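You operate a simulated robot arm through the tools that you are given. There is no shell and no other tool. Be economical: measure what you need, move in short steps, check, and stop when the job is done.

The job below is to be done with a simulated two-armed robot. You get a single attempt, and the scene is never put back.

TASK
End the purge: bottle shut, regulator and blue dial to 0, valve 2 shut, blue cap on stub 2.

The check looks at the end state, three seconds after you hand in, the way a careful person would. Anything else that was tipped, shoved, dropped, spilled or broken makes it a failure. A push-on lid holds only when it is set on centred and level and pressed home; a screw cap is set on level and turned clockwise until tight.

THE ROBOT
Two 7-joint arms with two-finger grippers on one trunk, on a base that drives. Base frame: it is fixed to the floor where the robot stands at the start and does not move with it; the origin is under the middle of the robot, x ahead of it, y to its left, z up. Units: mm, rad, N and s.
The left shoulder is at the start at [23, 215, 1156], the right one opposite. With the tool pointing down near the work surface each hand reaches from about 100 to 760 mm from the robot's upright axis, wherever it stands, measured 20 degrees to its own side. Places, roughly: blue cap [250, 1750, 1000]; blue dial [-100, 1900, 900]; board lever with the orange knob [100, 1800, 900]; red cap [250, 1500, 1000]; regulator knob [700, -100, 1000]; regulator lever with the yellow knob [700, -100, 800]; stub with the blue collar [100, 1700, 900]; valve marked one [0, 1600, 900]; valve marked three [0, 1800, 900]; valve marked two [0, 1700, 900]; wheel of the nitrogen bottle [800, 0, 1000]; yellow cap [0, 2000, 750]. Payload 2.2 kg a hand.
The tool frame of a hand sits at the grasp point between the pads (the TCP): z along the fingers, y along the line on which they close. The tips reach 19 mm beyond it. The gripper opens to 116 mm. The gripper's body begins 70 mm behind the TCP.
Orientation is told as [roll, pitch, yaw] about the base's x, y, z axes, in that order, counted from this pose: with the fingers straight down and closing along the base's y, the tool's x points along the base's -x, its y along +y and its z along -z.

THE INTERFACE
- The arms move only by the tool move_arm. It takes "left_motion", "right_motion" or both (then of equal length, played together; a hand with none holds still); each is text: rows parted by semicolons, each of 7 numbers parted by spaces: the shift along the tool's x, y, z in units of 50 mm (1.0 is 50 mm), then the turn, a rotation vector about the tool's x, y, z in units of 6 degrees (1.0 is 6 degrees), then the closure, from 0 (fully open) to 1 (shut). In form: tx ty tz ax ay az claw; .... A call has 1 to 8 rows; each row shifts and turns the commanded pose from where the row before left it, along the tool's axes as they then stand. A call with a number of a shift or a turn outside -1 to 1 is refused whole. Each row takes 0.2 s and may step no farther than 50 mm and 0.15 rad from the row before; otherwise, or with a gripper value out of range, the whole call is refused. A pose out of reach is approached as far as the arm can. The call stops where the force on the tool passes 50 N (or 10 N more than at its start, if that is more) or the arm is blocked; 0.2 s more then pass. Each finger halts on what it meets, pressing with about 43 N; the grip force reading is that of the motor and also rises with nothing between the fingers. The clock runs only during rows and for 0.2 s after the last one: add rows that do not move to give the fingers time. The reply holds the time, the measured pose of the TCP, the force on the tool along the base axes, the opening and the grip force, in the units named above and with some noise, with the torque about the TCP (base axes, N m) and any sound that the robot's microphone picked up.
- Cameras (640 x 400 px; columns grow to the right, rows downward): "scene" is now at [131.8, -21.3, 1352.2]; the picture's right is [-0.21, -0.98, 0.00], its down [-0.32, 0.07, -0.94] and it looks along [0.92, -0.20, -0.33] (base axes); focal length 261 px, centre (320, 200). "left" rides on the left gripper at [69, 15, -97] in its tool frame; the picture's right is [-0.21, 0.98, 0.00], its down [-0.76, -0.17, -0.63] and it looks along [-0.62, -0.14, 0.77] (tool axes); focal length 251 px, centre (320, 200). "right" rides on the right gripper at [69, -15, -97] in its tool frame; the picture's right is [0.22, 0.98, 0.00], its down [-0.76, 0.17, -0.63] and it looks along [-0.62, 0.14, 0.77] (tool axes); focal length 251 px, centre (320, 200). There is no depth. A picture from a camera that has moved, and an enlarged one, comes with that camera's place and axes in the base frame and with its lens.
- capture(camera): a new picture of that camera. No time passes.
- move_column(by): slides the trunk up (or, below 0, down) by that many mm; the arms and the scene camera ride with it, the base frame stays. It gives what a move gives, with no picture.
- base_move(legs): drives the robot by 1 to 6 legs, each [ahead, left, turn to the left] in mm, mm and rad, along the robot's own axes; the way and the turn of a leg run together, so that a leg with both is an arc; at most 1500 mm and 3.142 rad a leg. The arms and the cameras ride along, it lands a little off, and it stops where it bumps. It gives what a move gives.
- pan_tilt(pan, tilt): turns the head with the scene camera to pan (to the left, within 1.396 rad either way) and tilt (down, from -0.506 to 1.204), counted from straight ahead of the robot. It gives what a move gives.
- enlarge(camera, box): a new picture of the part [left, top, right, bottom] of that camera's present view, enlarged. No time passes.
- close_job(): hands the job in; it is judged then, once.

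Work in short steps. Places have to be worked out from the pictures, the camera data and where the tool is seen: move nearer, look again, correct. Check each grasp and each placing, and mend what went wrong. You have 120 turns and 92 pictures in all, those below and enlarged ones among them. Open the grippers and draw the arms clear of the work before you hand the job in, unless the task says otherwise; then end with one line.

The tools are called after "Emit:" as a command line: name --argument value ..., lists and objects as JSON in quotes. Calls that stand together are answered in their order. move_arm: Moves the arms, as the interface text tells. Its arguments: {"type":"object","properties":{"left_motion":{"type":"string"},"right_motion":{"type":"string"}},"required":[]} The other tools are called the same way: move_column (by) slides the trunk up or down; base_move (legs) drives the base; pan_tilt (pan, tilt) turns the head that bears the scene camera; capture (camera) takes a picture; enlarge (camera, box) takes an enlarged picture of a part of a camera's view; close_job () hands the job in.

At the start:

```text
time_s: 0.0
left_position: [445.8, 159.3, 1266.4]
left_ee_rot: [0.001, 0.002, -0.001]
left_wrist_force: [-0.3, -0.2, 0.0]
left_ft_torque: [0.04, -0.03, -0.01]
left_grip_width: 116.1
left_grasp_force: 0.1
right_position: [414.7, -231.1, 1263.4]
right_ee_rot: [0.0, -0.001, -0.002]
right_wrist_force: [0.0, 0.6, -0.5]
right_ft_torque: [0.02, 0.0, -0.04]
right_grip_width: 116.2
right_grasp_force: 0.0
trunk travel left (down, up): [-300.0, 190.0]
robot x, y, heading: [-2.6, -2.3, -0.0]
head pan, tilt: [-0.213, 0.333]
```

scene: 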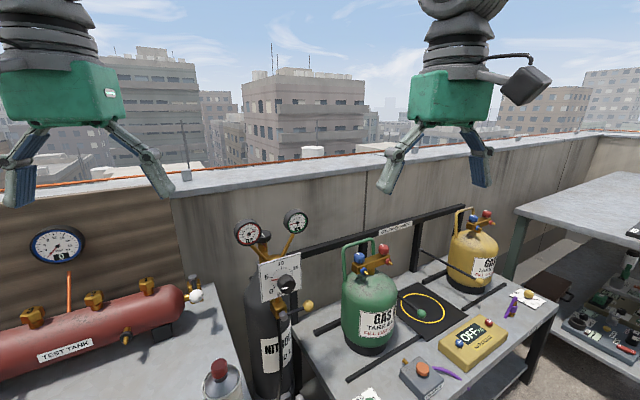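
right: 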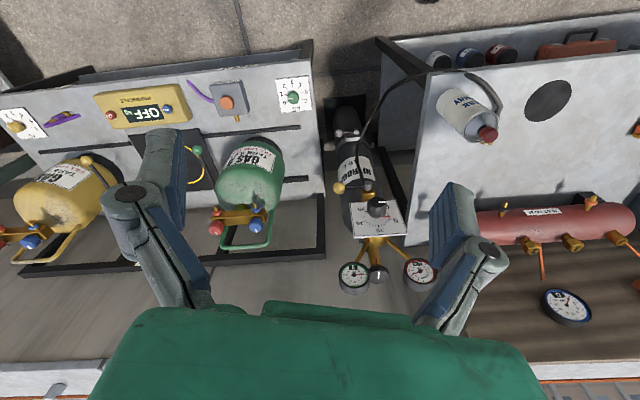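
left: 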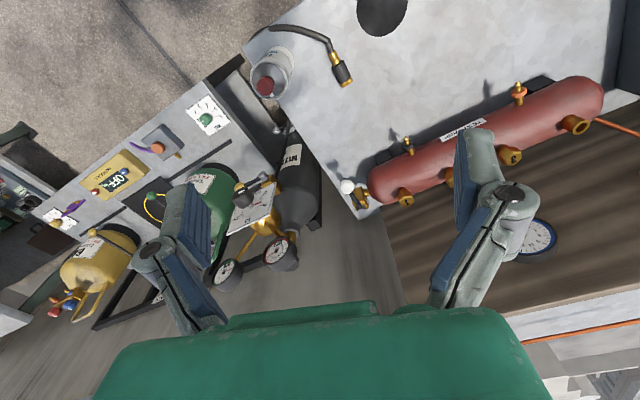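

I'll first look at the bottle with an enlarged scene picture, then turn the head to the left for the board.

Emit:
enlarge --camera "scene" --box '[200, 190, 360, 400]'

Emit:
pan_tilt --pan 1.39 --tilt 0.3

Emit:
capture --camera "scene"

```text
1.90 times, centred on (280, 295) of scene
camera zoom: at [131.8, -21.3, 1352.2], right [-0.21, -0.98, 0.0], down [-0.32, 0.07, -0.94], along [0.92, -0.2, -0.33], focal length 497 px, centre (396, 19)
```

zoom: 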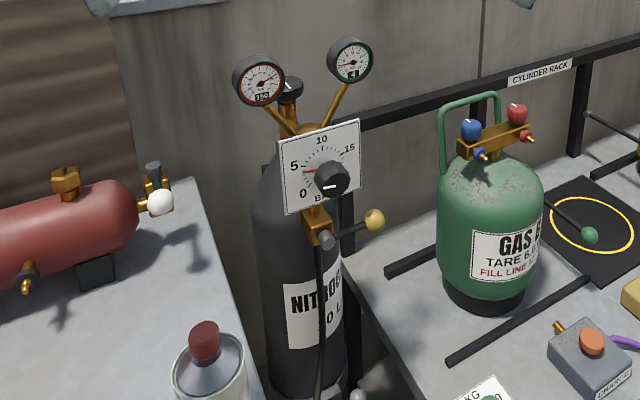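

```text
time_s: 1.7
left_position: [443.0, 157.4, 1266.9]
left_ee_rot: [0.001, -0.002, 0.001]
left_wrist_force: [-0.2, 0.6, 0.3]
left_ft_torque: [0.01, -0.01, -0.01]
left_grip_width: 115.7
left_grasp_force: 0.1
right_position: [411.7, -231.5, 1263.5]
right_ee_rot: [0.0, -0.003, -0.002]
right_wrist_force: [-0.6, 0.3, 0.0]
right_ft_torque: [0.05, -0.05, 0.0]
right_grip_width: 115.8
right_grasp_force: 0.0
trunk travel left (down, up): [-300.0, 190.0]
robot x, y, heading: [0.1, -2.4, 0.006]
head pan, tilt: [1.389, 0.3]
```

```text
87 pictures are left
camera scene: at [57.6, 90.4, 1355.6], right [0.98, -0.18, 0.0], down [-0.06, -0.29, -0.96], along [0.17, 0.94, -0.3], focal length 261 px, centre (320, 200)
```

scene: 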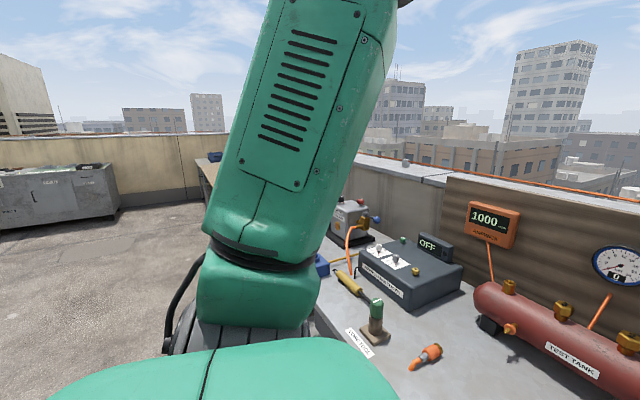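

Turning the head back ahead with more tilt, and moving nothing else, to see the bottle top at higher magnification; I also enlarge the right hand's view.

Emit:
pan_tilt --pan 0.0 --tilt 0.5

Emit:
enlarge --camera "scene" --box '[270, 80, 390, 200]'

Emit:
enlarge --camera "right" --box '[320, 170, 460, 300]'

```text
time_s: 3.2
left_position: [444.6, 158.4, 1267.0]
left_ee_rot: [0.001, -0.001, 0.0]
left_wrist_force: [-0.4, -0.5, -0.2]
left_ft_torque: [0.01, -0.03, -0.02]
left_grip_width: 115.9
left_grasp_force: 0.0
right_position: [411.7, -231.1, 1264.4]
right_ee_rot: [0.0, -0.002, -0.001]
right_wrist_force: [0.6, -1.4, -0.2]
right_ft_torque: [0.0, -0.01, -0.02]
right_grip_width: 116.0
right_grasp_force: 0.1
trunk travel left (down, up): [-300.0, 190.0]
robot x, y, heading: [3.0, -0.9, -0.002]
head pan, tilt: [0.0, 0.499]
```

```text
3.33 times, centred on (330, 140) of scene
camera zoom: at [131.6, -1.4, 1336.9], right [0.0, -1.0, 0.0], down [-0.48, 0.0, -0.88], along [0.88, 0.0, -0.48], focal length 869 px, centre (287, 400)
```

zoom: 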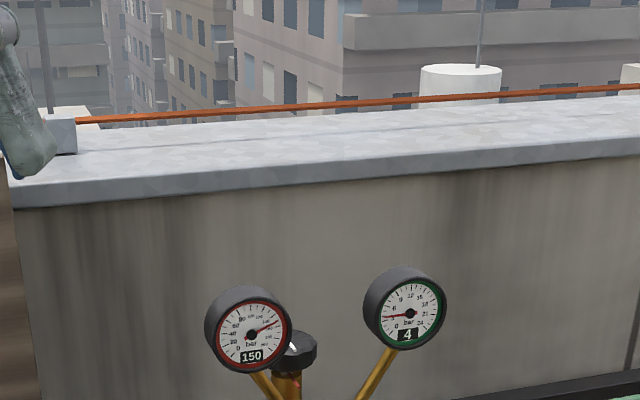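

```text
3.08 times, centred on (390, 235) of right
camera zoom: at [343.7, -246.2, 1360.5], right [-0.21, 0.98, 0.0], down [0.76, 0.17, 0.63], along [0.62, 0.14, -0.77], focal length 774 px, centre (105, 92)
```

zoom: 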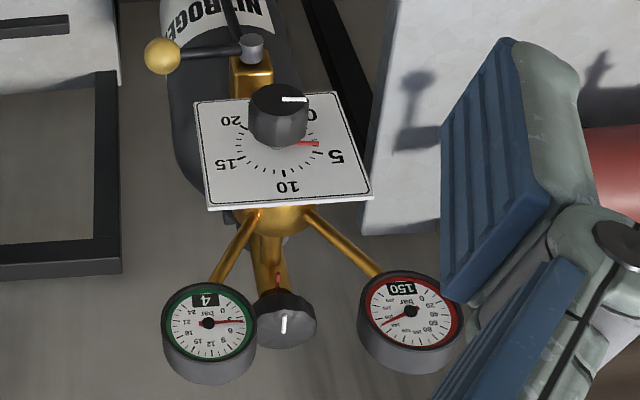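

Readings from both views triangulate: regulator knob face ≈[652,-52,964] facing about 15° to −y, wheel ≈[792,-8,1026] with a vertical axis, gauges ≈[698,25,1083] and [740,-91,1083]. I look down to see how far the bench lets me drive ahead.

Emit:
pan_tilt --pan 0.0 --tilt 1.2

Emit:
capture --camera "scene"

```text
time_s: 4.3
left_position: [444.5, 157.7, 1266.7]
left_ee_rot: [0.0, -0.001, 0.001]
left_wrist_force: [0.3, 0.0, -0.6]
left_ft_torque: [-0.01, 0.0, -0.02]
left_grip_width: 116.1
left_grasp_force: 0.1
right_position: [412.8, -231.1, 1265.0]
right_ee_rot: [-0.001, -0.003, -0.001]
right_wrist_force: [0.1, 0.2, 0.0]
right_ft_torque: [0.0, -0.01, 0.0]
right_grip_width: 116.0
right_grasp_force: 0.1
trunk travel left (down, up): [-300.0, 190.0]
robot x, y, heading: [-1.0, 0.0, 0.001]
head pan, tilt: [0.0, 1.201]
```

```text
84 pictures are left
camera scene: at [96.5, -1.5, 1283.4], right [0.0, -1.0, 0.0], down [-0.93, 0.0, -0.36], along [0.36, 0.0, -0.93], focal length 261 px, centre (320, 200)
```

scene: 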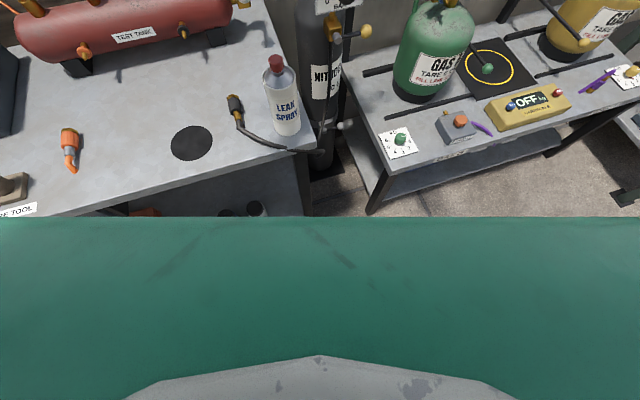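

The left bench's front edge runs from about (443,34) to (268,560), the right bench corner is at ≈(430,-155). I drive ahead 70 mm to bring the wheel within reach.

Emit:
base_move --legs '[[70, 0, 0]]'

Emit:
pan_tilt --pan 0.0 --tilt 0.4

Emit:
capture --camera "scene"

```text
time_s: 5.3
left_position: [513.3, 157.3, 1268.4]
left_ee_rot: [0.0, -0.002, -0.003]
left_wrist_force: [0.8, 0.9, -0.2]
left_ft_torque: [-0.02, 0.03, 0.03]
left_grip_width: 116.1
left_grasp_force: 0.0
right_position: [480.3, -230.7, 1264.6]
right_ee_rot: [0.0, -0.003, -0.001]
right_wrist_force: [-0.3, 0.0, 0.4]
right_ft_torque: [-0.01, 0.03, -0.01]
right_grip_width: 116.0
right_grasp_force: 0.2
trunk travel left (down, up): [-300.0, 190.0]
robot x, y, heading: [69.5, -3.7, -0.005]
head pan, tilt: [0.0, 1.201]
```

```text
time_s: 6.4
left_position: [513.1, 157.4, 1267.5]
left_ee_rot: [-0.001, -0.002, -0.002]
left_wrist_force: [-0.4, 0.1, -0.2]
left_ft_torque: [-0.02, -0.02, -0.03]
left_grip_width: 116.0
left_grasp_force: 0.1
right_position: [480.4, -232.2, 1264.1]
right_ee_rot: [0.0, -0.001, -0.002]
right_wrist_force: [0.4, 0.4, -0.8]
right_ft_torque: [0.02, 0.0, 0.0]
right_grip_width: 116.0
right_grasp_force: 0.0
trunk travel left (down, up): [-300.0, 190.0]
robot x, y, heading: [63.0, -0.7, -0.0]
head pan, tilt: [0.0, 0.4]
```

```text
83 pictures are left
camera scene: at [202.3, -1.7, 1346.0], right [0.0, -1.0, 0.0], down [-0.39, 0.0, -0.92], along [0.92, 0.0, -0.39], focal length 261 px, centre (320, 200)
```

scene: 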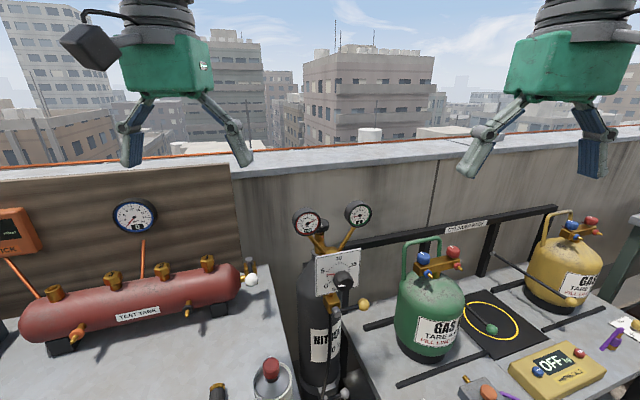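

Moving the right hand to above and short of the wheel to look down on it with the hand camera.

Emit:
move_arm --right_motion "-0.9 0.75 0 0 0 0 0.2; -0.9 0.75 0 0 0 0 0.2; -0.9 0.75 0 0 0 0 0.2; -0.9 0.75 0 0 0 0 0.2; -0.9 0.75 0 0 0 0 0.2; -0.4 0.6 0.4 0 0 0 0.2; 0 0 0 0 0 0 0.2"

Emit:
capture --camera "right"

```text
refused: row 1 steps farther than a row can; nothing moved
```

```text
82 pictures are left
camera right: at [411.8, -246.7, 1360.7], right [-0.21, 0.98, 0.0], down [0.76, 0.16, 0.63], along [0.62, 0.13, -0.77], focal length 251 px, centre (320, 200)
```

right: 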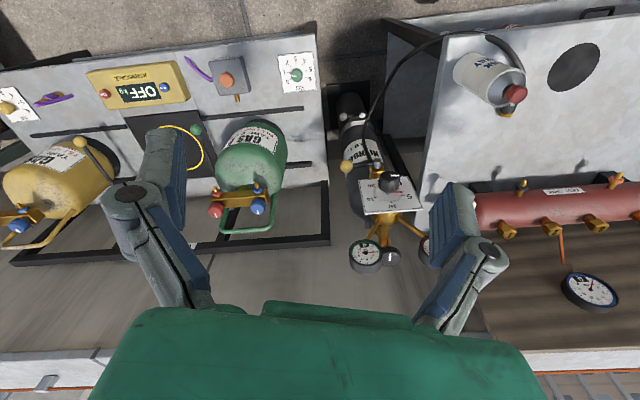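

The step norm was over 50 mm; I repeat with smaller rows.

Emit:
move_arm --right_motion "-0.74 0.64 0 0 0 0 0.2; -0.74 0.64 0 0 0 0 0.2; -0.74 0.64 0 0 0 0 0.2; -0.74 0.64 0 0 0 0 0.2; -0.74 0.64 0 0 0 0 0.2; -0.74 0.64 0 0 0 0 0.2; -0.4 0.6 0.4 0 0 0 0.2; 0 0 0 0 0 0 0.2"

Emit:
capture --camera "right"

```text
time_s: 8.2
left_position: [514.3, 158.6, 1266.0]
left_ee_rot: [-0.001, 0.0, 0.0]
left_wrist_force: [0.6, -0.4, -1.3]
left_ft_torque: [-0.02, -0.01, 0.03]
left_grip_width: 116.2
left_grasp_force: 0.1
right_position: [683.1, -27.8, 1232.0]
right_ee_rot: [-0.002, -0.003, -0.003]
right_wrist_force: [1.3, 0.0, 0.2]
right_ft_torque: [0.03, 0.03, -0.01]
right_grip_width: 92.6
right_grasp_force: 0.0
right hand out of reach, approached as far as the arm can: row 6, 7
trunk travel left (down, up): [-300.0, 190.0]
robot x, y, heading: [66.6, 1.6, -0.005]
head pan, tilt: [0.0, 0.4]
```

```text
81 pictures are left
camera right: at [614.6, -42.6, 1329.3], right [-0.21, 0.98, 0.0], down [0.76, 0.17, 0.63], along [0.62, 0.13, -0.77], focal length 251 px, centre (320, 200)
```

right: 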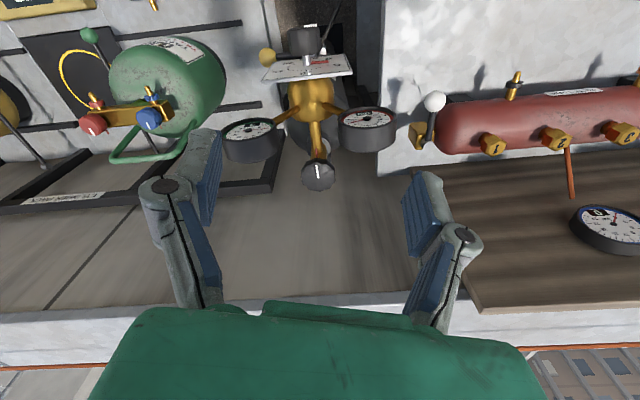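

At this height the arm ends near x≈690. I enlarge the wheel to see its axis, and raise the trunk so the hand can come down at longer reach.

Emit:
enlarge --camera "right" --box '[210, 90, 410, 215]'

Emit:
move_column --by 150

```text
3.20 times, centred on (310, 152) of right
camera zoom: at [614.6, -42.6, 1329.3], right [-0.21, 0.98, 0.0], down [0.76, 0.17, 0.63], along [0.62, 0.13, -0.77], focal length 805 px, centre (352, 352)
```

zoom: 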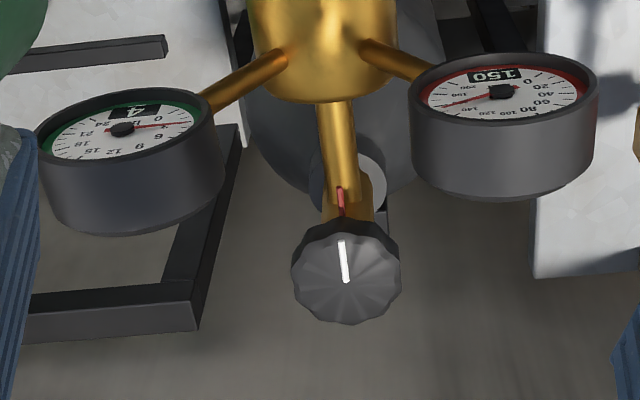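

```text
time_s: 10.0
left_position: [513.3, 160.2, 1416.6]
left_ee_rot: [-0.003, -0.004, -0.001]
left_wrist_force: [-0.2, 0.5, -0.2]
left_ft_torque: [-0.02, 0.0, 0.02]
left_grip_width: 115.7
left_grasp_force: 0.0
right_position: [682.0, -26.6, 1384.2]
right_ee_rot: [-0.002, -0.003, -0.001]
right_wrist_force: [0.9, -0.4, 0.4]
right_ft_torque: [-0.02, 0.01, -0.01]
right_grip_width: 92.8
right_grasp_force: 0.1
trunk travel left (down, up): [-450.0, 40.0]
robot x, y, heading: [71.9, -3.6, 0.002]
head pan, tilt: [0.0, 0.4]
```

The wheel is a fluted knob about 52 mm wide with a vertical axis, top centre ≈(813,-4,1026). I lower the hand in front-above and then reach forward to over the wheel at a safe height (fingertips above the gauges, top ≈1115).

Emit:
move_arm --right_motion "0 0 0.95 0 0 0 0.2; 0 0 0.95 0 0 0 0.2; 0 0 0.95 0 0 0 0.2; 0 0 0.95 0 0 0 0.2; -0.9 0.16 0 0 0 0 0.2; -0.9 0.16 0 0 0 0 0.2; -0.84 0.16 0 0 0 0 0.2; 0 0 0 0 0 0 0.2"

Emit:
capture --camera "right"

```text
time_s: 11.8
left_position: [515.8, 159.1, 1416.8]
left_ee_rot: [-0.001, 0.002, -0.001]
left_wrist_force: [0.8, -0.1, -0.1]
left_ft_torque: [0.0, 0.06, -0.06]
left_grip_width: 116.0
left_grasp_force: 0.0
right_position: [741.3, -27.2, 1186.3]
right_ee_rot: [-0.001, 0.001, -0.002]
right_wrist_force: [0.2, 0.5, -0.9]
right_ft_torque: [-0.04, 0.03, -0.01]
right_grip_width: 92.8
right_grasp_force: 0.0
right hand out of reach, approached as far as the arm can: row 6, 7
trunk travel left (down, up): [-450.0, 40.0]
robot x, y, heading: [69.3, 0.6, -0.006]
head pan, tilt: [0.0, 0.4]
```

```text
79 pictures are left
camera right: at [672.7, -42.7, 1282.2], right [-0.21, 0.98, 0.0], down [0.76, 0.17, 0.63], along [0.62, 0.13, -0.78], focal length 251 px, centre (320, 200)
```

right: 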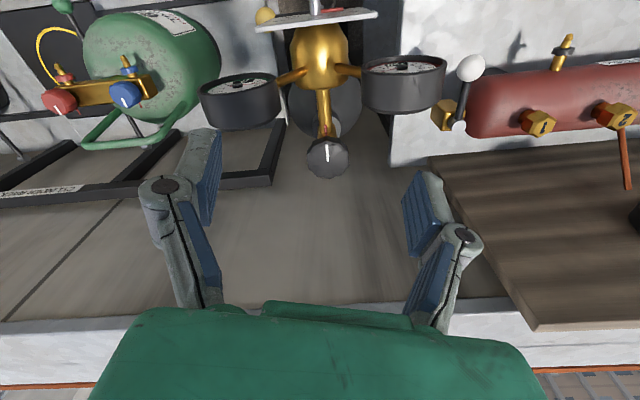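

The wheel is confirmed at ≈(815,-4,1026); I am about 75 mm short. Turning the base 0.45 rad left swings the right shoulder forward by that much and keeps clear of the bench, with hands high.

Emit:
base_move --legs '[[0, 0, 0.45]]'

Emit:
pan_tilt --pan -0.4 --tilt 0.5

Emit:
capture --camera "scene"

```text
time_s: 13.5
left_position: [397.4, 337.9, 1417.7]
left_ee_rot: [0.0, -0.001, 0.454]
left_wrist_force: [0.1, 0.1, 0.1]
left_ft_torque: [-0.02, -0.01, -0.03]
left_grip_width: 116.0
left_grasp_force: 0.0
right_position: [683.3, 270.5, 1187.4]
right_ee_rot: [0.0, -0.002, 0.454]
right_wrist_force: [-0.7, 0.5, 0.2]
right_ft_torque: [-0.01, 0.02, -0.01]
right_grip_width: 93.0
right_grasp_force: 0.1
trunk travel left (down, up): [-450.0, 40.0]
robot x, y, heading: [68.6, -3.9, 0.453]
head pan, tilt: [0.0, 0.4]
```

```text
time_s: 14.4
left_position: [393.3, 335.9, 1419.3]
left_ee_rot: [-0.001, -0.004, 0.453]
left_wrist_force: [1.1, 0.5, -0.8]
left_ft_torque: [-0.01, -0.02, 0.03]
left_grip_width: 116.0
left_grasp_force: 0.1
right_position: [681.9, 270.3, 1191.0]
right_ee_rot: [-0.002, -0.004, 0.454]
right_wrist_force: [-0.5, -0.7, 0.3]
right_ft_torque: [0.0, -0.05, 0.0]
right_grip_width: 92.7
right_grasp_force: 0.2
trunk travel left (down, up): [-450.0, 40.0]
robot x, y, heading: [72.7, 1.7, 0.457]
head pan, tilt: [-0.4, 0.499]
```

```text
78 pictures are left
camera scene: at [198.1, 24.5, 1486.9], right [0.06, -1.0, 0.0], down [-0.48, -0.03, -0.88], along [0.88, 0.05, -0.48], focal length 261 px, centre (320, 200)
```

scene: 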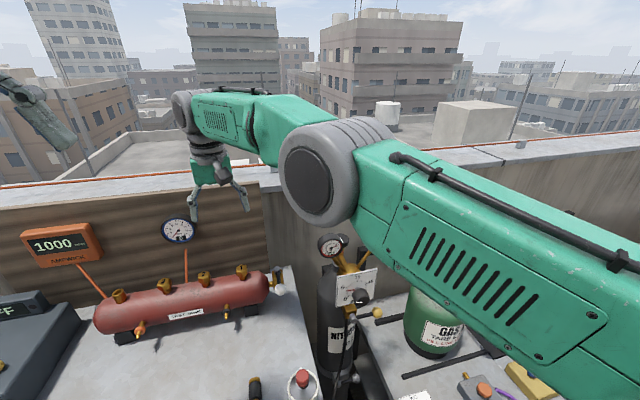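

The hand is at (682,270,1190) and a pure tool −y slide of 305 mm puts it over the wheel. I do that and look.

Emit:
move_arm --right_motion "0 -0.9 0 0 0 0 0.2; 0 -0.9 0 0 0 0 0.2; 0 -0.9 0 0 0 0 0.2; 0 -0.9 0 0 0 0 0.2; 0 -0.9 0 0 0 0 0.2; 0 -0.9 0 0 0 0 0.2; 0 -0.7 0.4 0 0 0 0.2; 0 0 0 0 0 0 0.2"

Emit:
capture --camera "right"

```text
time_s: 16.2
left_position: [394.5, 333.0, 1419.2]
left_ee_rot: [0.0, -0.004, 0.452]
left_wrist_force: [-0.2, -0.1, -0.6]
left_ft_torque: [0.0, -0.01, 0.01]
left_grip_width: 116.0
left_grasp_force: 0.0
right_position: [813.1, -5.5, 1171.8]
right_ee_rot: [0.001, -0.006, 0.454]
right_wrist_force: [0.7, 0.1, 0.0]
right_ft_torque: [0.04, 0.02, -0.03]
right_grip_width: 93.1
right_grasp_force: 0.1
trunk travel left (down, up): [-450.0, 40.0]
robot x, y, heading: [73.6, 3.1, 0.46]
head pan, tilt: [-0.4, 0.499]
```

```text
77 pictures are left
camera right: at [759.0, -48.8, 1267.0], right [-0.62, 0.78, 0.0], down [0.6, 0.48, 0.64], along [0.5, 0.4, -0.77], focal length 251 px, centre (320, 200)
```

right: 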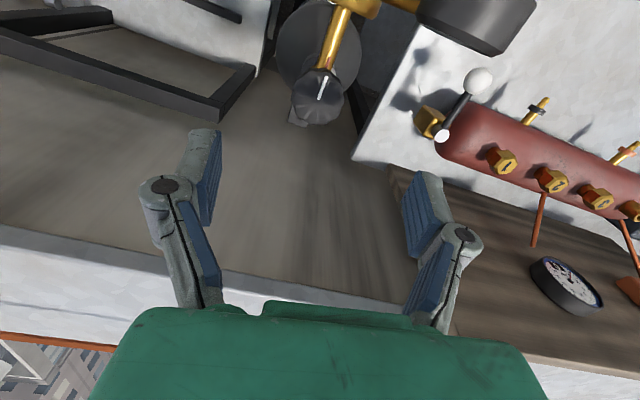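

Wheel now estimates at ≈(821,-1), top ≈1019–1026. Shift 9 mm along tool −x and descend to about z 1075, then look.

Emit:
move_arm --right_motion "-0.16 0 0.9 0 0 0 0.2; 0 0 0.9 0 0 0 0.2; 0 0 0 0 0 0 0.2"

Emit:
capture --camera "right"

Emit:
capture --camera "scene"

```text
time_s: 17.0
left_position: [392.6, 331.6, 1419.7]
left_ee_rot: [0.001, -0.008, 0.454]
left_wrist_force: [0.2, 0.0, 0.3]
left_ft_torque: [0.0, 0.0, -0.02]
left_grip_width: 115.9
left_grasp_force: 0.0
right_position: [820.2, -5.0, 1080.0]
right_ee_rot: [0.001, -0.007, 0.454]
right_wrist_force: [0.1, -0.6, -0.3]
right_ft_torque: [0.01, -0.03, -0.04]
right_grip_width: 92.8
right_grasp_force: 0.0
trunk travel left (down, up): [-450.0, 40.0]
robot x, y, heading: [72.3, 1.1, 0.457]
head pan, tilt: [-0.4, 0.499]
```

```text
76 pictures are left
camera right: at [765.3, -48.7, 1175.6], right [-0.62, 0.78, 0.0], down [0.6, 0.48, 0.64], along [0.5, 0.4, -0.77], focal length 251 px, centre (320, 200)
```

right: 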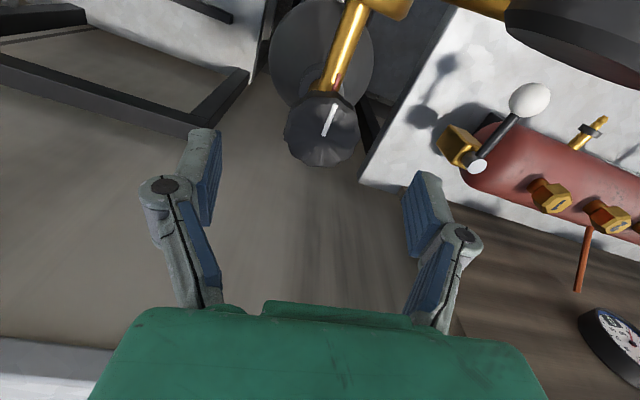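

```text
75 pictures are left
camera scene: at [198.8, 20.6, 1486.9], right [0.06, -1.0, 0.0], down [-0.48, -0.03, -0.88], along [0.87, 0.05, -0.48], focal length 261 px, centre (320, 200)
```

scene: 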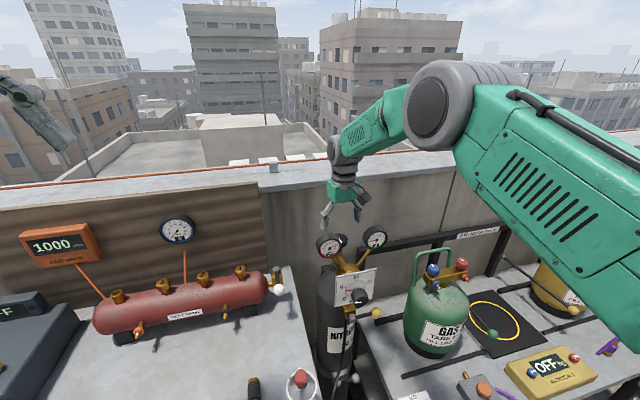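

Wheel centre ≈(822,-2): centred. Descend to z≈1028 and grip.

Emit:
move_arm --right_motion "-0.05 0.03 0.5 0 0 0 0.2; 0 0 0.52 0 0 0 0.2; 0 0 0 0 0 0 1; 0 0 0 0 0 0 1; 0 0 0 0 0 0 1"

Emit:
enlarge --camera "scene" --box '[290, 170, 410, 250]'

```text
time_s: 18.2
left_position: [395.1, 335.2, 1418.9]
left_ee_rot: [0.0, -0.006, 0.454]
left_wrist_force: [-0.3, 0.8, 0.9]
left_ft_torque: [0.0, -0.01, 0.01]
left_grip_width: 116.2
left_grasp_force: 0.0
right_position: [824.3, 2.4, 1028.6]
right_ee_rot: [0.0, -0.003, 0.454]
right_wrist_force: [-0.7, 2.6, -6.9]
right_ft_torque: [0.22, -0.6, 0.03]
right_grip_width: 51.3
right_grasp_force: 45.6
trunk travel left (down, up): [-450.0, 40.0]
robot x, y, heading: [68.4, 0.7, 0.452]
head pan, tilt: [-0.4, 0.499]
```

```text
5.00 times, centred on (350, 210) of scene
camera zoom: at [200.5, 23.6, 1486.5], right [0.06, -1.0, 0.0], down [-0.48, -0.03, -0.88], along [0.87, 0.05, -0.48], focal length 1304 px, centre (170, 150)
```

zoom: 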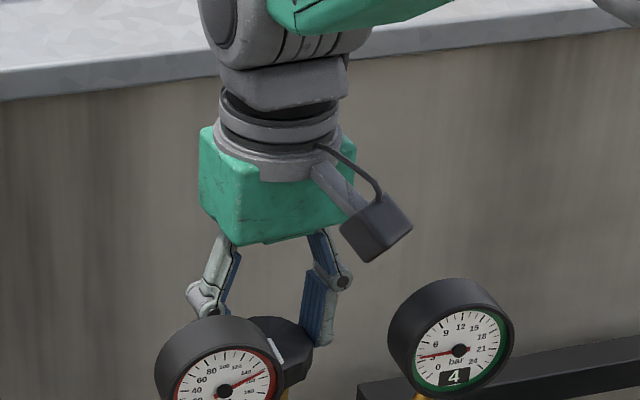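

Gripped at 51 mm. Turn clockwise 36°.

Emit:
move_arm --right_motion "0 0 0 0 0 1 1; 0 0 0 0 0 1 1; 0 0 0 0 0 1 1; 0 0 0 0 0 1 1; 0 0 0 0 0 1 1; 0 0 0 0 0 1 1; 0 0 0 0 0 0 1"

Emit:
enlarge --camera "scene" --box '[290, 170, 410, 250]'

```text
time_s: 19.8
left_position: [394.0, 334.8, 1418.5]
left_ee_rot: [0.001, -0.006, 0.454]
left_wrist_force: [0.5, 0.1, -0.1]
left_ft_torque: [-0.02, 0.02, -0.04]
left_grip_width: 116.0
left_grasp_force: 0.1
right_position: [824.8, 0.4, 1027.1]
right_ee_rot: [0.0, -0.002, -0.176]
right_wrist_force: [-4.0, -0.5, -7.5]
right_ft_torque: [-0.32, 0.39, -0.03]
right_grip_width: 50.9
right_grasp_force: 45.7
trunk travel left (down, up): [-450.0, 40.0]
robot x, y, heading: [70.4, 1.5, 0.453]
head pan, tilt: [-0.4, 0.499]
```

```text
5.00 times, centred on (350, 210) of scene
camera zoom: at [200.3, 23.5, 1486.6], right [0.06, -1.0, 0.0], down [-0.48, -0.03, -0.88], along [0.87, 0.05, -0.48], focal length 1304 px, centre (170, 150)
```

zoom: 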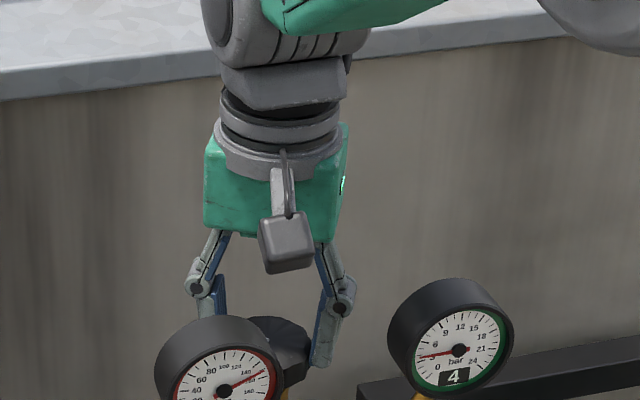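

The wheel turns with the hand with almost no torque. Three more rows clockwise, then see the torque.

Emit:
move_arm --right_motion "0 0 0 0 0 1 1; 0 0 0 0 0 1 1; 0 0 0 0 0 1 1; 0 0 0 0 0 0 1"

Emit:
capture --camera "right"

```text
time_s: 20.8
left_position: [394.6, 335.0, 1419.2]
left_ee_rot: [0.001, -0.005, 0.453]
left_wrist_force: [-0.2, -0.5, 1.1]
left_ft_torque: [-0.02, 0.01, 0.01]
left_grip_width: 116.1
left_grasp_force: 0.1
right_position: [824.1, -0.9, 1028.2]
right_ee_rot: [0.003, -0.001, -0.49]
right_wrist_force: [-7.1, -2.4, -11.6]
right_ft_torque: [-0.59, -0.49, 0.0]
right_grip_width: 51.6
right_grasp_force: 44.7
trunk travel left (down, up): [-450.0, 40.0]
robot x, y, heading: [70.7, -2.5, 0.457]
head pan, tilt: [-0.4, 0.499]
```

```text
72 pictures are left
camera right: at [756.8, 18.5, 1124.4], right [0.27, 0.96, 0.0], down [0.74, -0.21, 0.63], along [0.61, -0.17, -0.77], focal length 251 px, centre (320, 200)
```

right: 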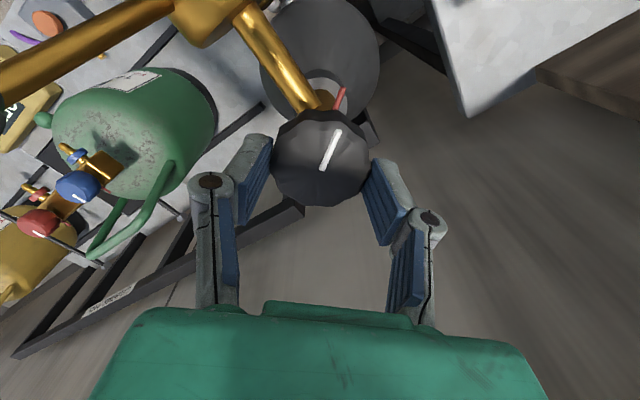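

The hand picture shows the white mark and the red pointer both moved along with the hand (they kept their place relative to the fingers), so the wheel has turned about 54° clockwise and is still free. Release, turn back and regrip for the next stroke.

Emit:
move_arm --right_motion "0 0 0 0 0 0 0.3; 0 0 0 0 0 -1 0.3; 0 0 0 0 0 -1 0.3; 0 0 0 0 0 -1 0.3; 0 0 0 0 0 -1 0.3; 0 0 0 0 0 -1 0.3; 0 0 0 0 0 -1 0.3; 0 0 0 0 0 -1 0.3"

Emit:
move_arm --right_motion "-0.02 0 0 0 0 -1 0.3; 0 0 0 0 0 -1 0.3; 0 0 0 0 0 0 1; 0 0 0 0 0 0 1; 0 0 0 0 0 1 1; 0 0 0 0 0 1 1; 0 0 0 0 0 1 1; 0 0 0 0 0 1 1"

Emit:
move_arm --right_motion "0 0 0 0 0 1 1; 0 0 0 0 0 1 1; 0 0 0 0 0 1 1; 0 0 0 0 0 1 1; 0 0 0 0 0 1 1; 0 0 0 0 0 0 1"

Emit:
capture --camera "right"

```text
time_s: 22.6
left_position: [394.8, 334.4, 1418.5]
left_ee_rot: [0.0, -0.005, 0.451]
left_wrist_force: [0.1, 0.0, 0.3]
left_ft_torque: [-0.02, -0.02, -0.01]
left_grip_width: 116.1
left_grasp_force: 0.1
right_position: [824.4, 0.6, 1028.3]
right_ee_rot: [0.001, -0.006, 0.245]
right_wrist_force: [0.1, -0.4, 0.2]
right_ft_torque: [-0.04, 0.02, 0.03]
right_grip_width: 81.2
right_grasp_force: 0.1
trunk travel left (down, up): [-450.0, 40.0]
robot x, y, heading: [68.3, 5.2, 0.456]
head pan, tilt: [-0.4, 0.499]
```

```text
time_s: 24.4
left_position: [394.4, 335.1, 1419.5]
left_ee_rot: [-0.001, -0.005, 0.453]
left_wrist_force: [0.0, 0.0, 0.4]
left_ft_torque: [0.04, 0.01, 0.02]
left_grip_width: 116.0
left_grasp_force: 0.1
right_position: [826.1, 0.1, 1028.3]
right_ee_rot: [0.002, -0.005, 0.032]
right_wrist_force: [-1.3, -3.1, -1.1]
right_ft_torque: [-0.7, -0.62, 0.05]
right_grip_width: 51.7
right_grasp_force: 45.0
trunk travel left (down, up): [-450.0, 40.0]
robot x, y, heading: [68.4, 4.5, 0.461]
head pan, tilt: [-0.4, 0.499]
```

```text
time_s: 25.8
left_position: [393.7, 333.5, 1419.5]
left_ee_rot: [0.003, -0.004, 0.455]
left_wrist_force: [-0.6, 0.5, 0.1]
left_ft_torque: [0.03, -0.02, 0.0]
left_grip_width: 116.1
left_grasp_force: 0.0
right_position: [825.7, -0.8, 1028.7]
right_ee_rot: [0.003, -0.001, -0.489]
right_wrist_force: [-3.0, -8.0, -2.6]
right_ft_torque: [-0.6, -0.92, -0.02]
right_grip_width: 51.6
right_grasp_force: 45.1
trunk travel left (down, up): [-450.0, 40.0]
robot x, y, heading: [74.6, -2.9, 0.451]
head pan, tilt: [-0.4, 0.499]
```

```text
71 pictures are left
camera right: at [757.8, 17.9, 1124.8], right [0.27, 0.96, 0.0], down [0.74, -0.21, 0.63], along [0.61, -0.17, -0.77], focal length 251 px, centre (320, 200)
```

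right: 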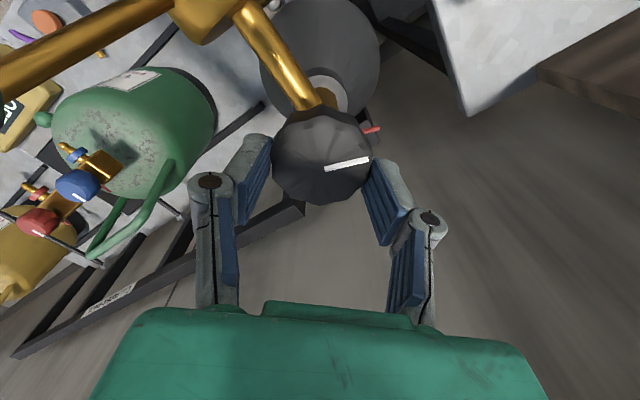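

Second 54° stroke done, still free. For the next one I go back 66° so the red pointer on the rim clears the fingers, then turn on.

Emit:
move_arm --right_motion "0 0 0 0 0 0 0.3; 0 0 0 0 0 -1 0.3; 0 0 0 0 0 -1 0.3; 0 0 0 0 0 -1 0.3; 0 0 0 0 0 -1 0.3; 0 0 0 0 0 -1 0.3; 0 0 0 0 0 -1 0.3; 0 0 0 0 0 -1 0.3"

Emit:
move_arm --right_motion "-0.02 0 0 0 0 -1 0.3; 0 0 0 0 0 -1 0.3; 0 0 0 0 0 -1 0.3; 0 0 0 0 0 -1 0.3; 0 0 0 0 0 0 0.9; 0 0 0 0 0 0 1; 0 0 0 0 0 1 1; 0 0 0 0 0 1 1"

Emit:
move_arm --right_motion "0 0 0 0 0 1 1; 0 0 0 0 0 1 1; 0 0 0 0 0 1 1; 0 0 0 0 0 1 1; 0 0 0 0 0 1 1; 0 0 0 0 0 1 1; 0 0 0 0 0 1 1; 0 0 0 0 0 1 1"

Emit:
capture --camera "right"

```text
time_s: 27.6
left_position: [394.8, 333.6, 1418.9]
left_ee_rot: [-0.002, -0.003, 0.453]
left_wrist_force: [1.0, 0.7, -0.3]
left_ft_torque: [-0.02, 0.01, -0.01]
left_grip_width: 115.9
left_grasp_force: 0.0
right_position: [824.2, 1.1, 1028.5]
right_ee_rot: [0.002, -0.006, 0.246]
right_wrist_force: [0.0, -0.1, -0.2]
right_ft_torque: [0.02, 0.01, 0.02]
right_grip_width: 81.1
right_grasp_force: 0.1
trunk travel left (down, up): [-450.0, 40.0]
robot x, y, heading: [66.6, -1.1, 0.46]
head pan, tilt: [-0.4, 0.499]
```

```text
time_s: 29.4
left_position: [393.0, 336.1, 1419.7]
left_ee_rot: [0.0, -0.005, 0.455]
left_wrist_force: [-0.3, 0.1, -0.2]
left_ft_torque: [-0.02, -0.04, -0.01]
left_grip_width: 116.0
left_grasp_force: 0.0
right_position: [826.3, 1.8, 1028.5]
right_ee_rot: [0.0, -0.003, 0.453]
right_wrist_force: [-4.5, 1.6, -5.4]
right_ft_torque: [0.5, -0.92, 0.02]
right_grip_width: 51.1
right_grasp_force: 44.9
trunk travel left (down, up): [-450.0, 40.0]
robot x, y, heading: [67.9, 1.5, 0.456]
head pan, tilt: [-0.4, 0.499]
```

```text
time_s: 31.2
left_position: [393.8, 333.8, 1418.3]
left_ee_rot: [0.003, -0.005, 0.454]
left_wrist_force: [0.4, -0.4, -0.2]
left_ft_torque: [0.01, -0.01, -0.03]
left_grip_width: 116.1
left_grasp_force: 0.1
right_position: [825.0, -0.3, 1028.5]
right_ee_rot: [0.004, -0.002, -0.386]
right_wrist_force: [-6.9, -7.2, -7.2]
right_ft_torque: [-0.68, -0.1, 0.08]
right_grip_width: 51.2
right_grasp_force: 45.2
trunk travel left (down, up): [-450.0, 40.0]
robot x, y, heading: [69.7, 0.3, 0.462]
head pan, tilt: [-0.4, 0.499]
```

```text
70 pictures are left
camera right: at [756.7, 10.7, 1124.6], right [0.17, 0.99, 0.0], down [0.76, -0.13, 0.64], along [0.63, -0.1, -0.77], focal length 251 px, centre (320, 200)
```

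right: 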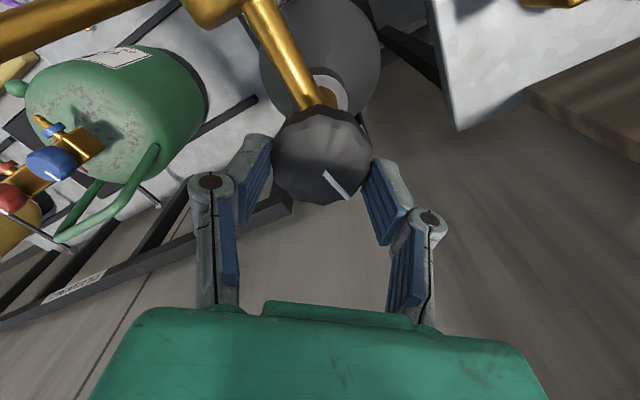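

Now about 168° in total. Next stroke: back 60°, forward 60°, watching the torque.

Emit:
move_arm --right_motion "0 0 0 0 0 0 0.3; 0 0 0 0 0 -1 0.3; 0 0 0 0 0 -1 0.3; 0 0 0 0 0 -1 0.3; 0 0 0 0 0 -1 0.3; 0 0 0 0 0 -1 0.3; 0 0 0 0 0 -1 0.3; 0 0 0 0 0 -1 0.3"

Emit:
move_arm --right_motion "-0.02 0 0 0 0 -1 0.3; 0 0 0 0 0 -1 0.3; 0 0 0 0 0 -1 0.3; 0 0 0 0 0 0 0.9; 0 0 0 0 0 0 1; 0 0 0 0 0 1 1; 0 0 0 0 0 1 1; 0 0 0 0 0 1 1"

Emit:
move_arm --right_motion "0 0 0 0 0 1 1; 0 0 0 0 0 1 1; 0 0 0 0 0 1 1; 0 0 0 0 0 1 1; 0 0 0 0 0 1 1; 0 0 0 0 0 1 1; 0 0 0 0 0 1 1; 0 0 0 0 0 0 1"

Emit:
capture --camera "right"

```text
time_s: 33.0
left_position: [394.4, 335.5, 1418.6]
left_ee_rot: [-0.001, -0.005, 0.453]
left_wrist_force: [0.4, -0.1, 0.8]
left_ft_torque: [-0.02, -0.02, 0.01]
left_grip_width: 115.8
left_grasp_force: 0.0
right_position: [826.3, 0.5, 1028.8]
right_ee_rot: [0.0, -0.004, 0.353]
right_wrist_force: [0.1, -0.4, 0.8]
right_ft_torque: [0.02, 0.02, 0.0]
right_grip_width: 81.1
right_grasp_force: 0.0
trunk travel left (down, up): [-450.0, 40.0]
robot x, y, heading: [70.5, -3.2, 0.454]
head pan, tilt: [-0.4, 0.499]
```

```text
time_s: 34.8
left_position: [394.8, 334.9, 1418.2]
left_ee_rot: [0.0, -0.005, 0.454]
left_wrist_force: [0.1, 0.2, 0.7]
left_ft_torque: [0.01, 0.0, -0.01]
left_grip_width: 115.7
left_grasp_force: 0.2
right_position: [827.3, 1.4, 1029.2]
right_ee_rot: [0.001, -0.004, 0.347]
right_wrist_force: [-0.7, 1.4, -0.2]
right_ft_torque: [-0.21, -0.11, 0.8]
right_grip_width: 51.8
right_grasp_force: 45.1
trunk travel left (down, up): [-450.0, 40.0]
robot x, y, heading: [70.3, 3.7, 0.458]
head pan, tilt: [-0.4, 0.499]
```

```text
time_s: 36.6
left_position: [393.4, 332.8, 1419.5]
left_ee_rot: [0.0, -0.004, 0.454]
left_wrist_force: [-0.4, 0.5, -0.1]
left_ft_torque: [0.0, -0.01, -0.03]
left_grip_width: 116.2
left_grasp_force: 0.2
right_position: [827.1, -2.1, 1027.8]
right_ee_rot: [0.005, -0.002, -0.386]
right_wrist_force: [-1.5, -10.7, -1.7]
right_ft_torque: [-0.24, -0.06, 0.04]
right_grip_width: 51.2
right_grasp_force: 44.9
trunk travel left (down, up): [-450.0, 40.0]
robot x, y, heading: [70.2, -0.3, 0.455]
head pan, tilt: [-0.4, 0.499]
```

```text
69 pictures are left
camera right: at [758.4, 10.1, 1124.6], right [0.17, 0.99, 0.0], down [0.76, -0.13, 0.63], along [0.63, -0.1, -0.77], focal length 251 px, centre (320, 200)
```

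right: 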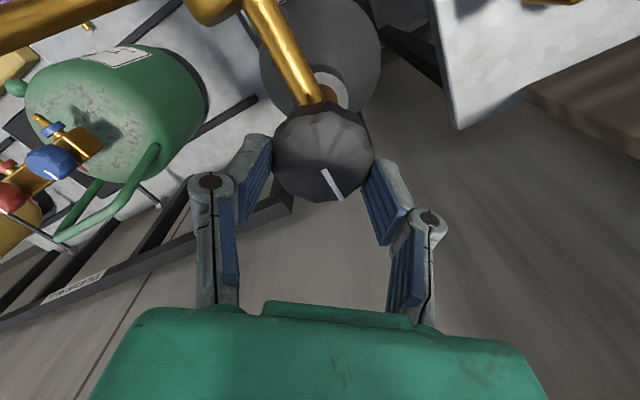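

The mark moved only a few degrees, torque rose to 0.8 N·m, and then the fingers slipped: the wheel is at its stop. I release and rise clear.

Emit:
move_arm --right_motion "0 0 0 0 0 0 0.2; 0 0 0 0 0 0 0.2; 0 0 -0.9 0 0 0 0.2; 0 0 -0.9 0 0 -1 0.2; 0 0 -0.9 0 0 -1 0.2; 0 0 -0.9 0 0 -1 0.2; 0 0 -0.4 0 0 -1 0.2"

Emit:
enlarge --camera "scene" --box '[300, 220, 400, 330]'

```text
time_s: 38.2
left_position: [393.7, 334.8, 1420.1]
left_ee_rot: [0.0, -0.006, 0.454]
left_wrist_force: [0.9, -0.6, -0.3]
left_ft_torque: [0.03, 0.03, 0.01]
left_grip_width: 116.3
left_grasp_force: 0.1
right_position: [824.7, 0.5, 1228.6]
right_ee_rot: [0.003, -0.004, 0.038]
right_wrist_force: [-0.2, -0.3, -0.2]
right_ft_torque: [-0.02, -0.01, -0.01]
right_grip_width: 92.8
right_grasp_force: 0.0
trunk travel left (down, up): [-450.0, 40.0]
robot x, y, heading: [69.6, 2.0, 0.456]
head pan, tilt: [-0.4, 0.499]
```

```text
3.64 times, centred on (350, 275) of scene
camera zoom: at [198.5, 23.3, 1486.8], right [0.06, -1.0, 0.0], down [-0.48, -0.03, -0.88], along [0.87, 0.05, -0.48], focal length 948 px, centre (211, -73)
```

zoom: 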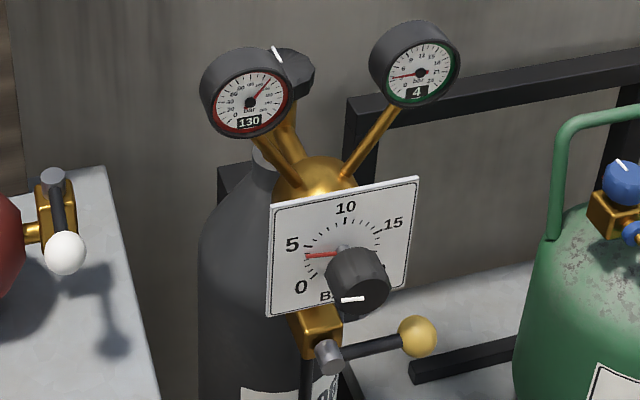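

The high-pressure gauge has dropped to 130 and is bleeding down, so the bottle is shut. I now retract the right hand and pitch it to a horizontal approach for the regulator knob (face ≈(652,-53,960)).

Emit:
move_arm --right_motion "0.9 -0.25 0 0 0 0 0.2; 0.9 -0.25 0 0 0 0 0.2; 0.9 -0.25 0 0 0 0 0.2; 0.9 -0.25 0 0 0 0 0.2; 0.9 -0.25 0 0 0 0 0.2; 0.9 -0.25 0 0 0 0 0.2; 0 0 0 0 -1 0 0.3; 0 0 0 0 -1 0 0.3"

Emit:
move_arm --right_motion "0 0 0 0 -1 0 0.3; 0 0 0 0 -1 0 0.3; 0 0 0 0 -1 0 0.3; 0 0 0 0 -1 0 0.3; 0 0 0 0 -1 0 0.3; 0 0 0 0 -1 0 0.3; 0 0 0 0 -1 0 0.3; 0 0 0 0 -1 0 0.3"

Emit:
move_arm --right_motion "0 0 0 0 -1 0 0.3; 0 0 0 0 -1 0 0.3; 0 0 0 0 -1 0 0.3; 0 0 0 0 -1 0 0.3; 0 0 0 0 -1 0 0.3; 0 0 0 -1 0 0 0.3; 0 0 0 -1 0 0 0.3; 0 0 0 0 0 0 0.3"

Emit:
capture --camera "scene"

```text
time_s: 40.0
left_position: [392.0, 337.0, 1419.4]
left_ee_rot: [-0.001, -0.005, 0.454]
left_wrist_force: [-0.7, -1.0, -0.4]
left_ft_torque: [-0.03, 0.01, 0.04]
left_grip_width: 116.0
left_grasp_force: 0.1
right_position: [557.9, -81.5, 1227.2]
right_ee_rot: [0.002, -0.219, 0.035]
right_wrist_force: [0.5, 0.0, 0.6]
right_ft_torque: [-0.03, -0.03, -0.02]
right_grip_width: 81.1
right_grasp_force: 0.1
trunk travel left (down, up): [-450.0, 40.0]
robot x, y, heading: [70.0, 1.2, 0.452]
head pan, tilt: [-0.4, 0.499]
```

```text
time_s: 41.8
left_position: [393.5, 335.1, 1418.0]
left_ee_rot: [0.001, -0.006, 0.454]
left_wrist_force: [-0.7, 0.1, 0.2]
left_ft_torque: [-0.02, 0.02, -0.02]
left_grip_width: 115.8
left_grasp_force: 0.0
right_position: [614.2, -107.3, 1242.0]
right_ee_rot: [0.099, -0.872, 0.001]
right_wrist_force: [0.8, 0.5, 0.4]
right_ft_torque: [-0.02, 0.02, 0.01]
right_grip_width: 81.2
right_grasp_force: 0.0
right hand out of reach, approached as far as the arm can: row 1, 2, 3, 4, 5, 6, 7, 8
trunk travel left (down, up): [-450.0, 40.0]
robot x, y, heading: [69.9, -0.6, 0.455]
head pan, tilt: [-0.4, 0.499]
```

```text
time_s: 43.6
left_position: [393.3, 334.1, 1420.0]
left_ee_rot: [-0.002, -0.005, 0.455]
left_wrist_force: [0.6, 0.4, -0.9]
left_ft_torque: [-0.03, -0.01, 0.0]
left_grip_width: 116.0
left_grasp_force: 0.0
right_position: [692.3, -223.9, 1324.7]
right_ee_rot: [0.482, -1.404, -0.203]
right_wrist_force: [0.0, -0.8, -0.2]
right_ft_torque: [0.0, 0.0, 0.0]
right_grip_width: 81.4
right_grasp_force: 0.0
right hand out of reach, approached as far as the arm can: row 1, 2, 3, 4, 5
trunk travel left (down, up): [-450.0, 40.0]
robot x, y, heading: [74.2, 1.3, 0.453]
head pan, tilt: [-0.4, 0.499]
```

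```text
67 pictures are left
camera scene: at [197.6, 21.6, 1486.9], right [0.06, -1.0, 0.0], down [-0.48, -0.03, -0.88], along [0.88, 0.05, -0.48], focal length 261 px, centre (320, 200)
```

scene: 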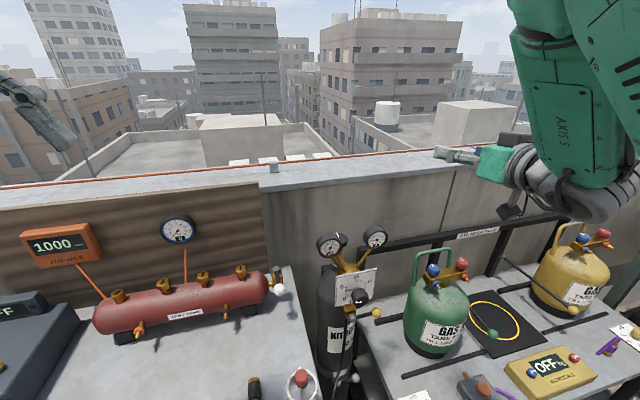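

The arm folds too tightly here, though the hand ended up nearly horizontal. I turn the base back to heading ≈0.25 (square to the regulator) and back off 150 mm so the right shoulder is in line with the knob, then lower the trunk.

Emit:
base_move --legs '[[0, 0, -0.205], [-150, 0, 0]]'

Emit:
move_column --by -150

Emit:
pan_tilt --pan -0.3 --tilt 0.4

Emit:
capture --camera "scene"

```text
time_s: 45.7
left_position: [309.0, 233.9, 1417.7]
left_ee_rot: [-0.007, -0.003, 0.251]
left_wrist_force: [-0.1, 0.4, -0.3]
left_ft_torque: [-0.04, 0.01, 0.0]
left_grip_width: 116.0
left_grasp_force: 0.0
right_position: [488.8, -372.4, 1326.1]
right_ee_rot: [0.459, -1.406, -0.379]
right_wrist_force: [0.0, -0.3, 0.7]
right_ft_torque: [-0.01, -0.02, -0.01]
right_grip_width: 81.2
right_grasp_force: 0.1
trunk travel left (down, up): [-450.0, 40.0]
robot x, y, heading: [-72.5, -34.5, 0.25]
head pan, tilt: [-0.4, 0.499]
```

```text
time_s: 47.5
left_position: [305.6, 228.0, 1270.9]
left_ee_rot: [-0.001, -0.009, 0.253]
left_wrist_force: [0.4, 0.3, 0.0]
left_ft_torque: [0.05, 0.0, 0.01]
left_grip_width: 115.6
left_grasp_force: 0.1
right_position: [484.9, -378.4, 1177.2]
right_ee_rot: [0.491, -1.408, -0.413]
right_wrist_force: [-0.5, 0.8, 0.2]
right_ft_torque: [0.02, 0.0, 0.0]
right_grip_width: 80.9
right_grasp_force: 0.0
trunk travel left (down, up): [-300.0, 190.0]
robot x, y, heading: [-80.6, -35.7, 0.255]
head pan, tilt: [-0.4, 0.499]
```

```text
time_s: 48.1
left_position: [304.5, 226.5, 1270.7]
left_ee_rot: [0.0, -0.007, 0.254]
left_wrist_force: [0.2, 0.8, 0.1]
left_ft_torque: [0.01, 0.01, 0.04]
left_grip_width: 115.8
left_grasp_force: 0.1
right_position: [483.9, -380.0, 1177.0]
right_ee_rot: [0.494, -1.408, -0.416]
right_wrist_force: [0.7, 0.0, 0.1]
right_ft_torque: [0.0, -0.02, 0.03]
right_grip_width: 81.0
right_grasp_force: 0.1
trunk travel left (down, up): [-300.0, 190.0]
robot x, y, heading: [-79.5, -35.3, 0.254]
head pan, tilt: [-0.3, 0.4]
```

```text
66 pictures are left
camera scene: at [54.9, -32.2, 1346.0], right [-0.05, -1.0, 0.0], down [-0.39, 0.02, -0.92], along [0.92, -0.04, -0.39], focal length 261 px, centre (320, 200)
```

scene: 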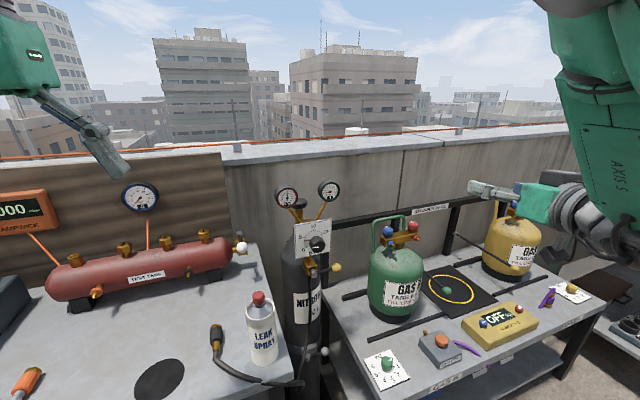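

Hand is at (484,-380,1177), nearly horizontal. Correct its pointing to (0.967,0.25,0) and then move to about 100 mm in front of the knob.

Emit:
move_arm --right_motion "0 0 0 -0.8 -0.62 0 0.4; 0 0 0 -0.8 -0.62 0 0.4; 0.54 0.68 0.36 0 0 0 0.4; 0.54 0.68 0.36 0 0 0 0.4; 0.54 0.68 0.36 0 0 0 0.4; 0.54 0.68 0.36 0 0 0 0.4; 0.54 0.68 0.36 0 0 0 0.4; 0 0 0 0 0 0 0.4"

Emit:
capture --camera "right"

```text
time_s: 49.9
left_position: [300.3, 235.3, 1269.5]
left_ee_rot: [-0.01, -0.01, 0.254]
left_wrist_force: [-0.2, 0.1, 0.3]
left_ft_torque: [-0.05, -0.04, -0.03]
left_grip_width: 116.1
left_grasp_force: 0.0
right_position: [533.1, -257.5, 1068.1]
right_ee_rot: [1.574, -1.484, -1.311]
right_wrist_force: [-0.4, 0.5, 0.4]
right_ft_torque: [0.0, 0.0, -0.09]
right_grip_width: 69.6
right_grasp_force: 0.1
right hand out of reach, approached as far as the arm can: row 5, 6, 7
trunk travel left (down, up): [-300.0, 190.0]
robot x, y, heading: [-78.7, -33.5, 0.252]
head pan, tilt: [-0.3, 0.4]
```

```text
65 pictures are left
camera right: at [442.6, -291.4, 998.1], right [-0.26, 0.96, -0.13], down [-0.64, -0.07, 0.77], along [0.73, 0.28, 0.63], focal length 251 px, centre (320, 200)
```

right: 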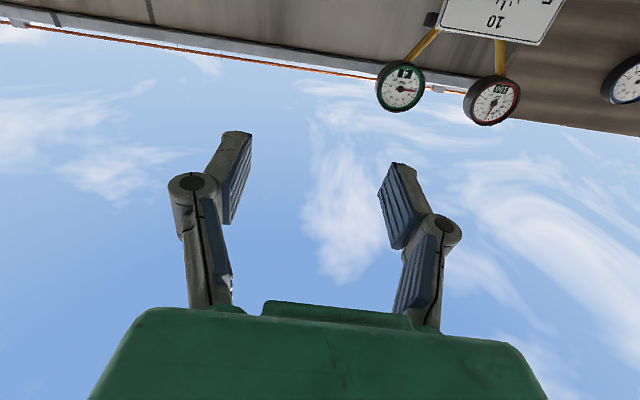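

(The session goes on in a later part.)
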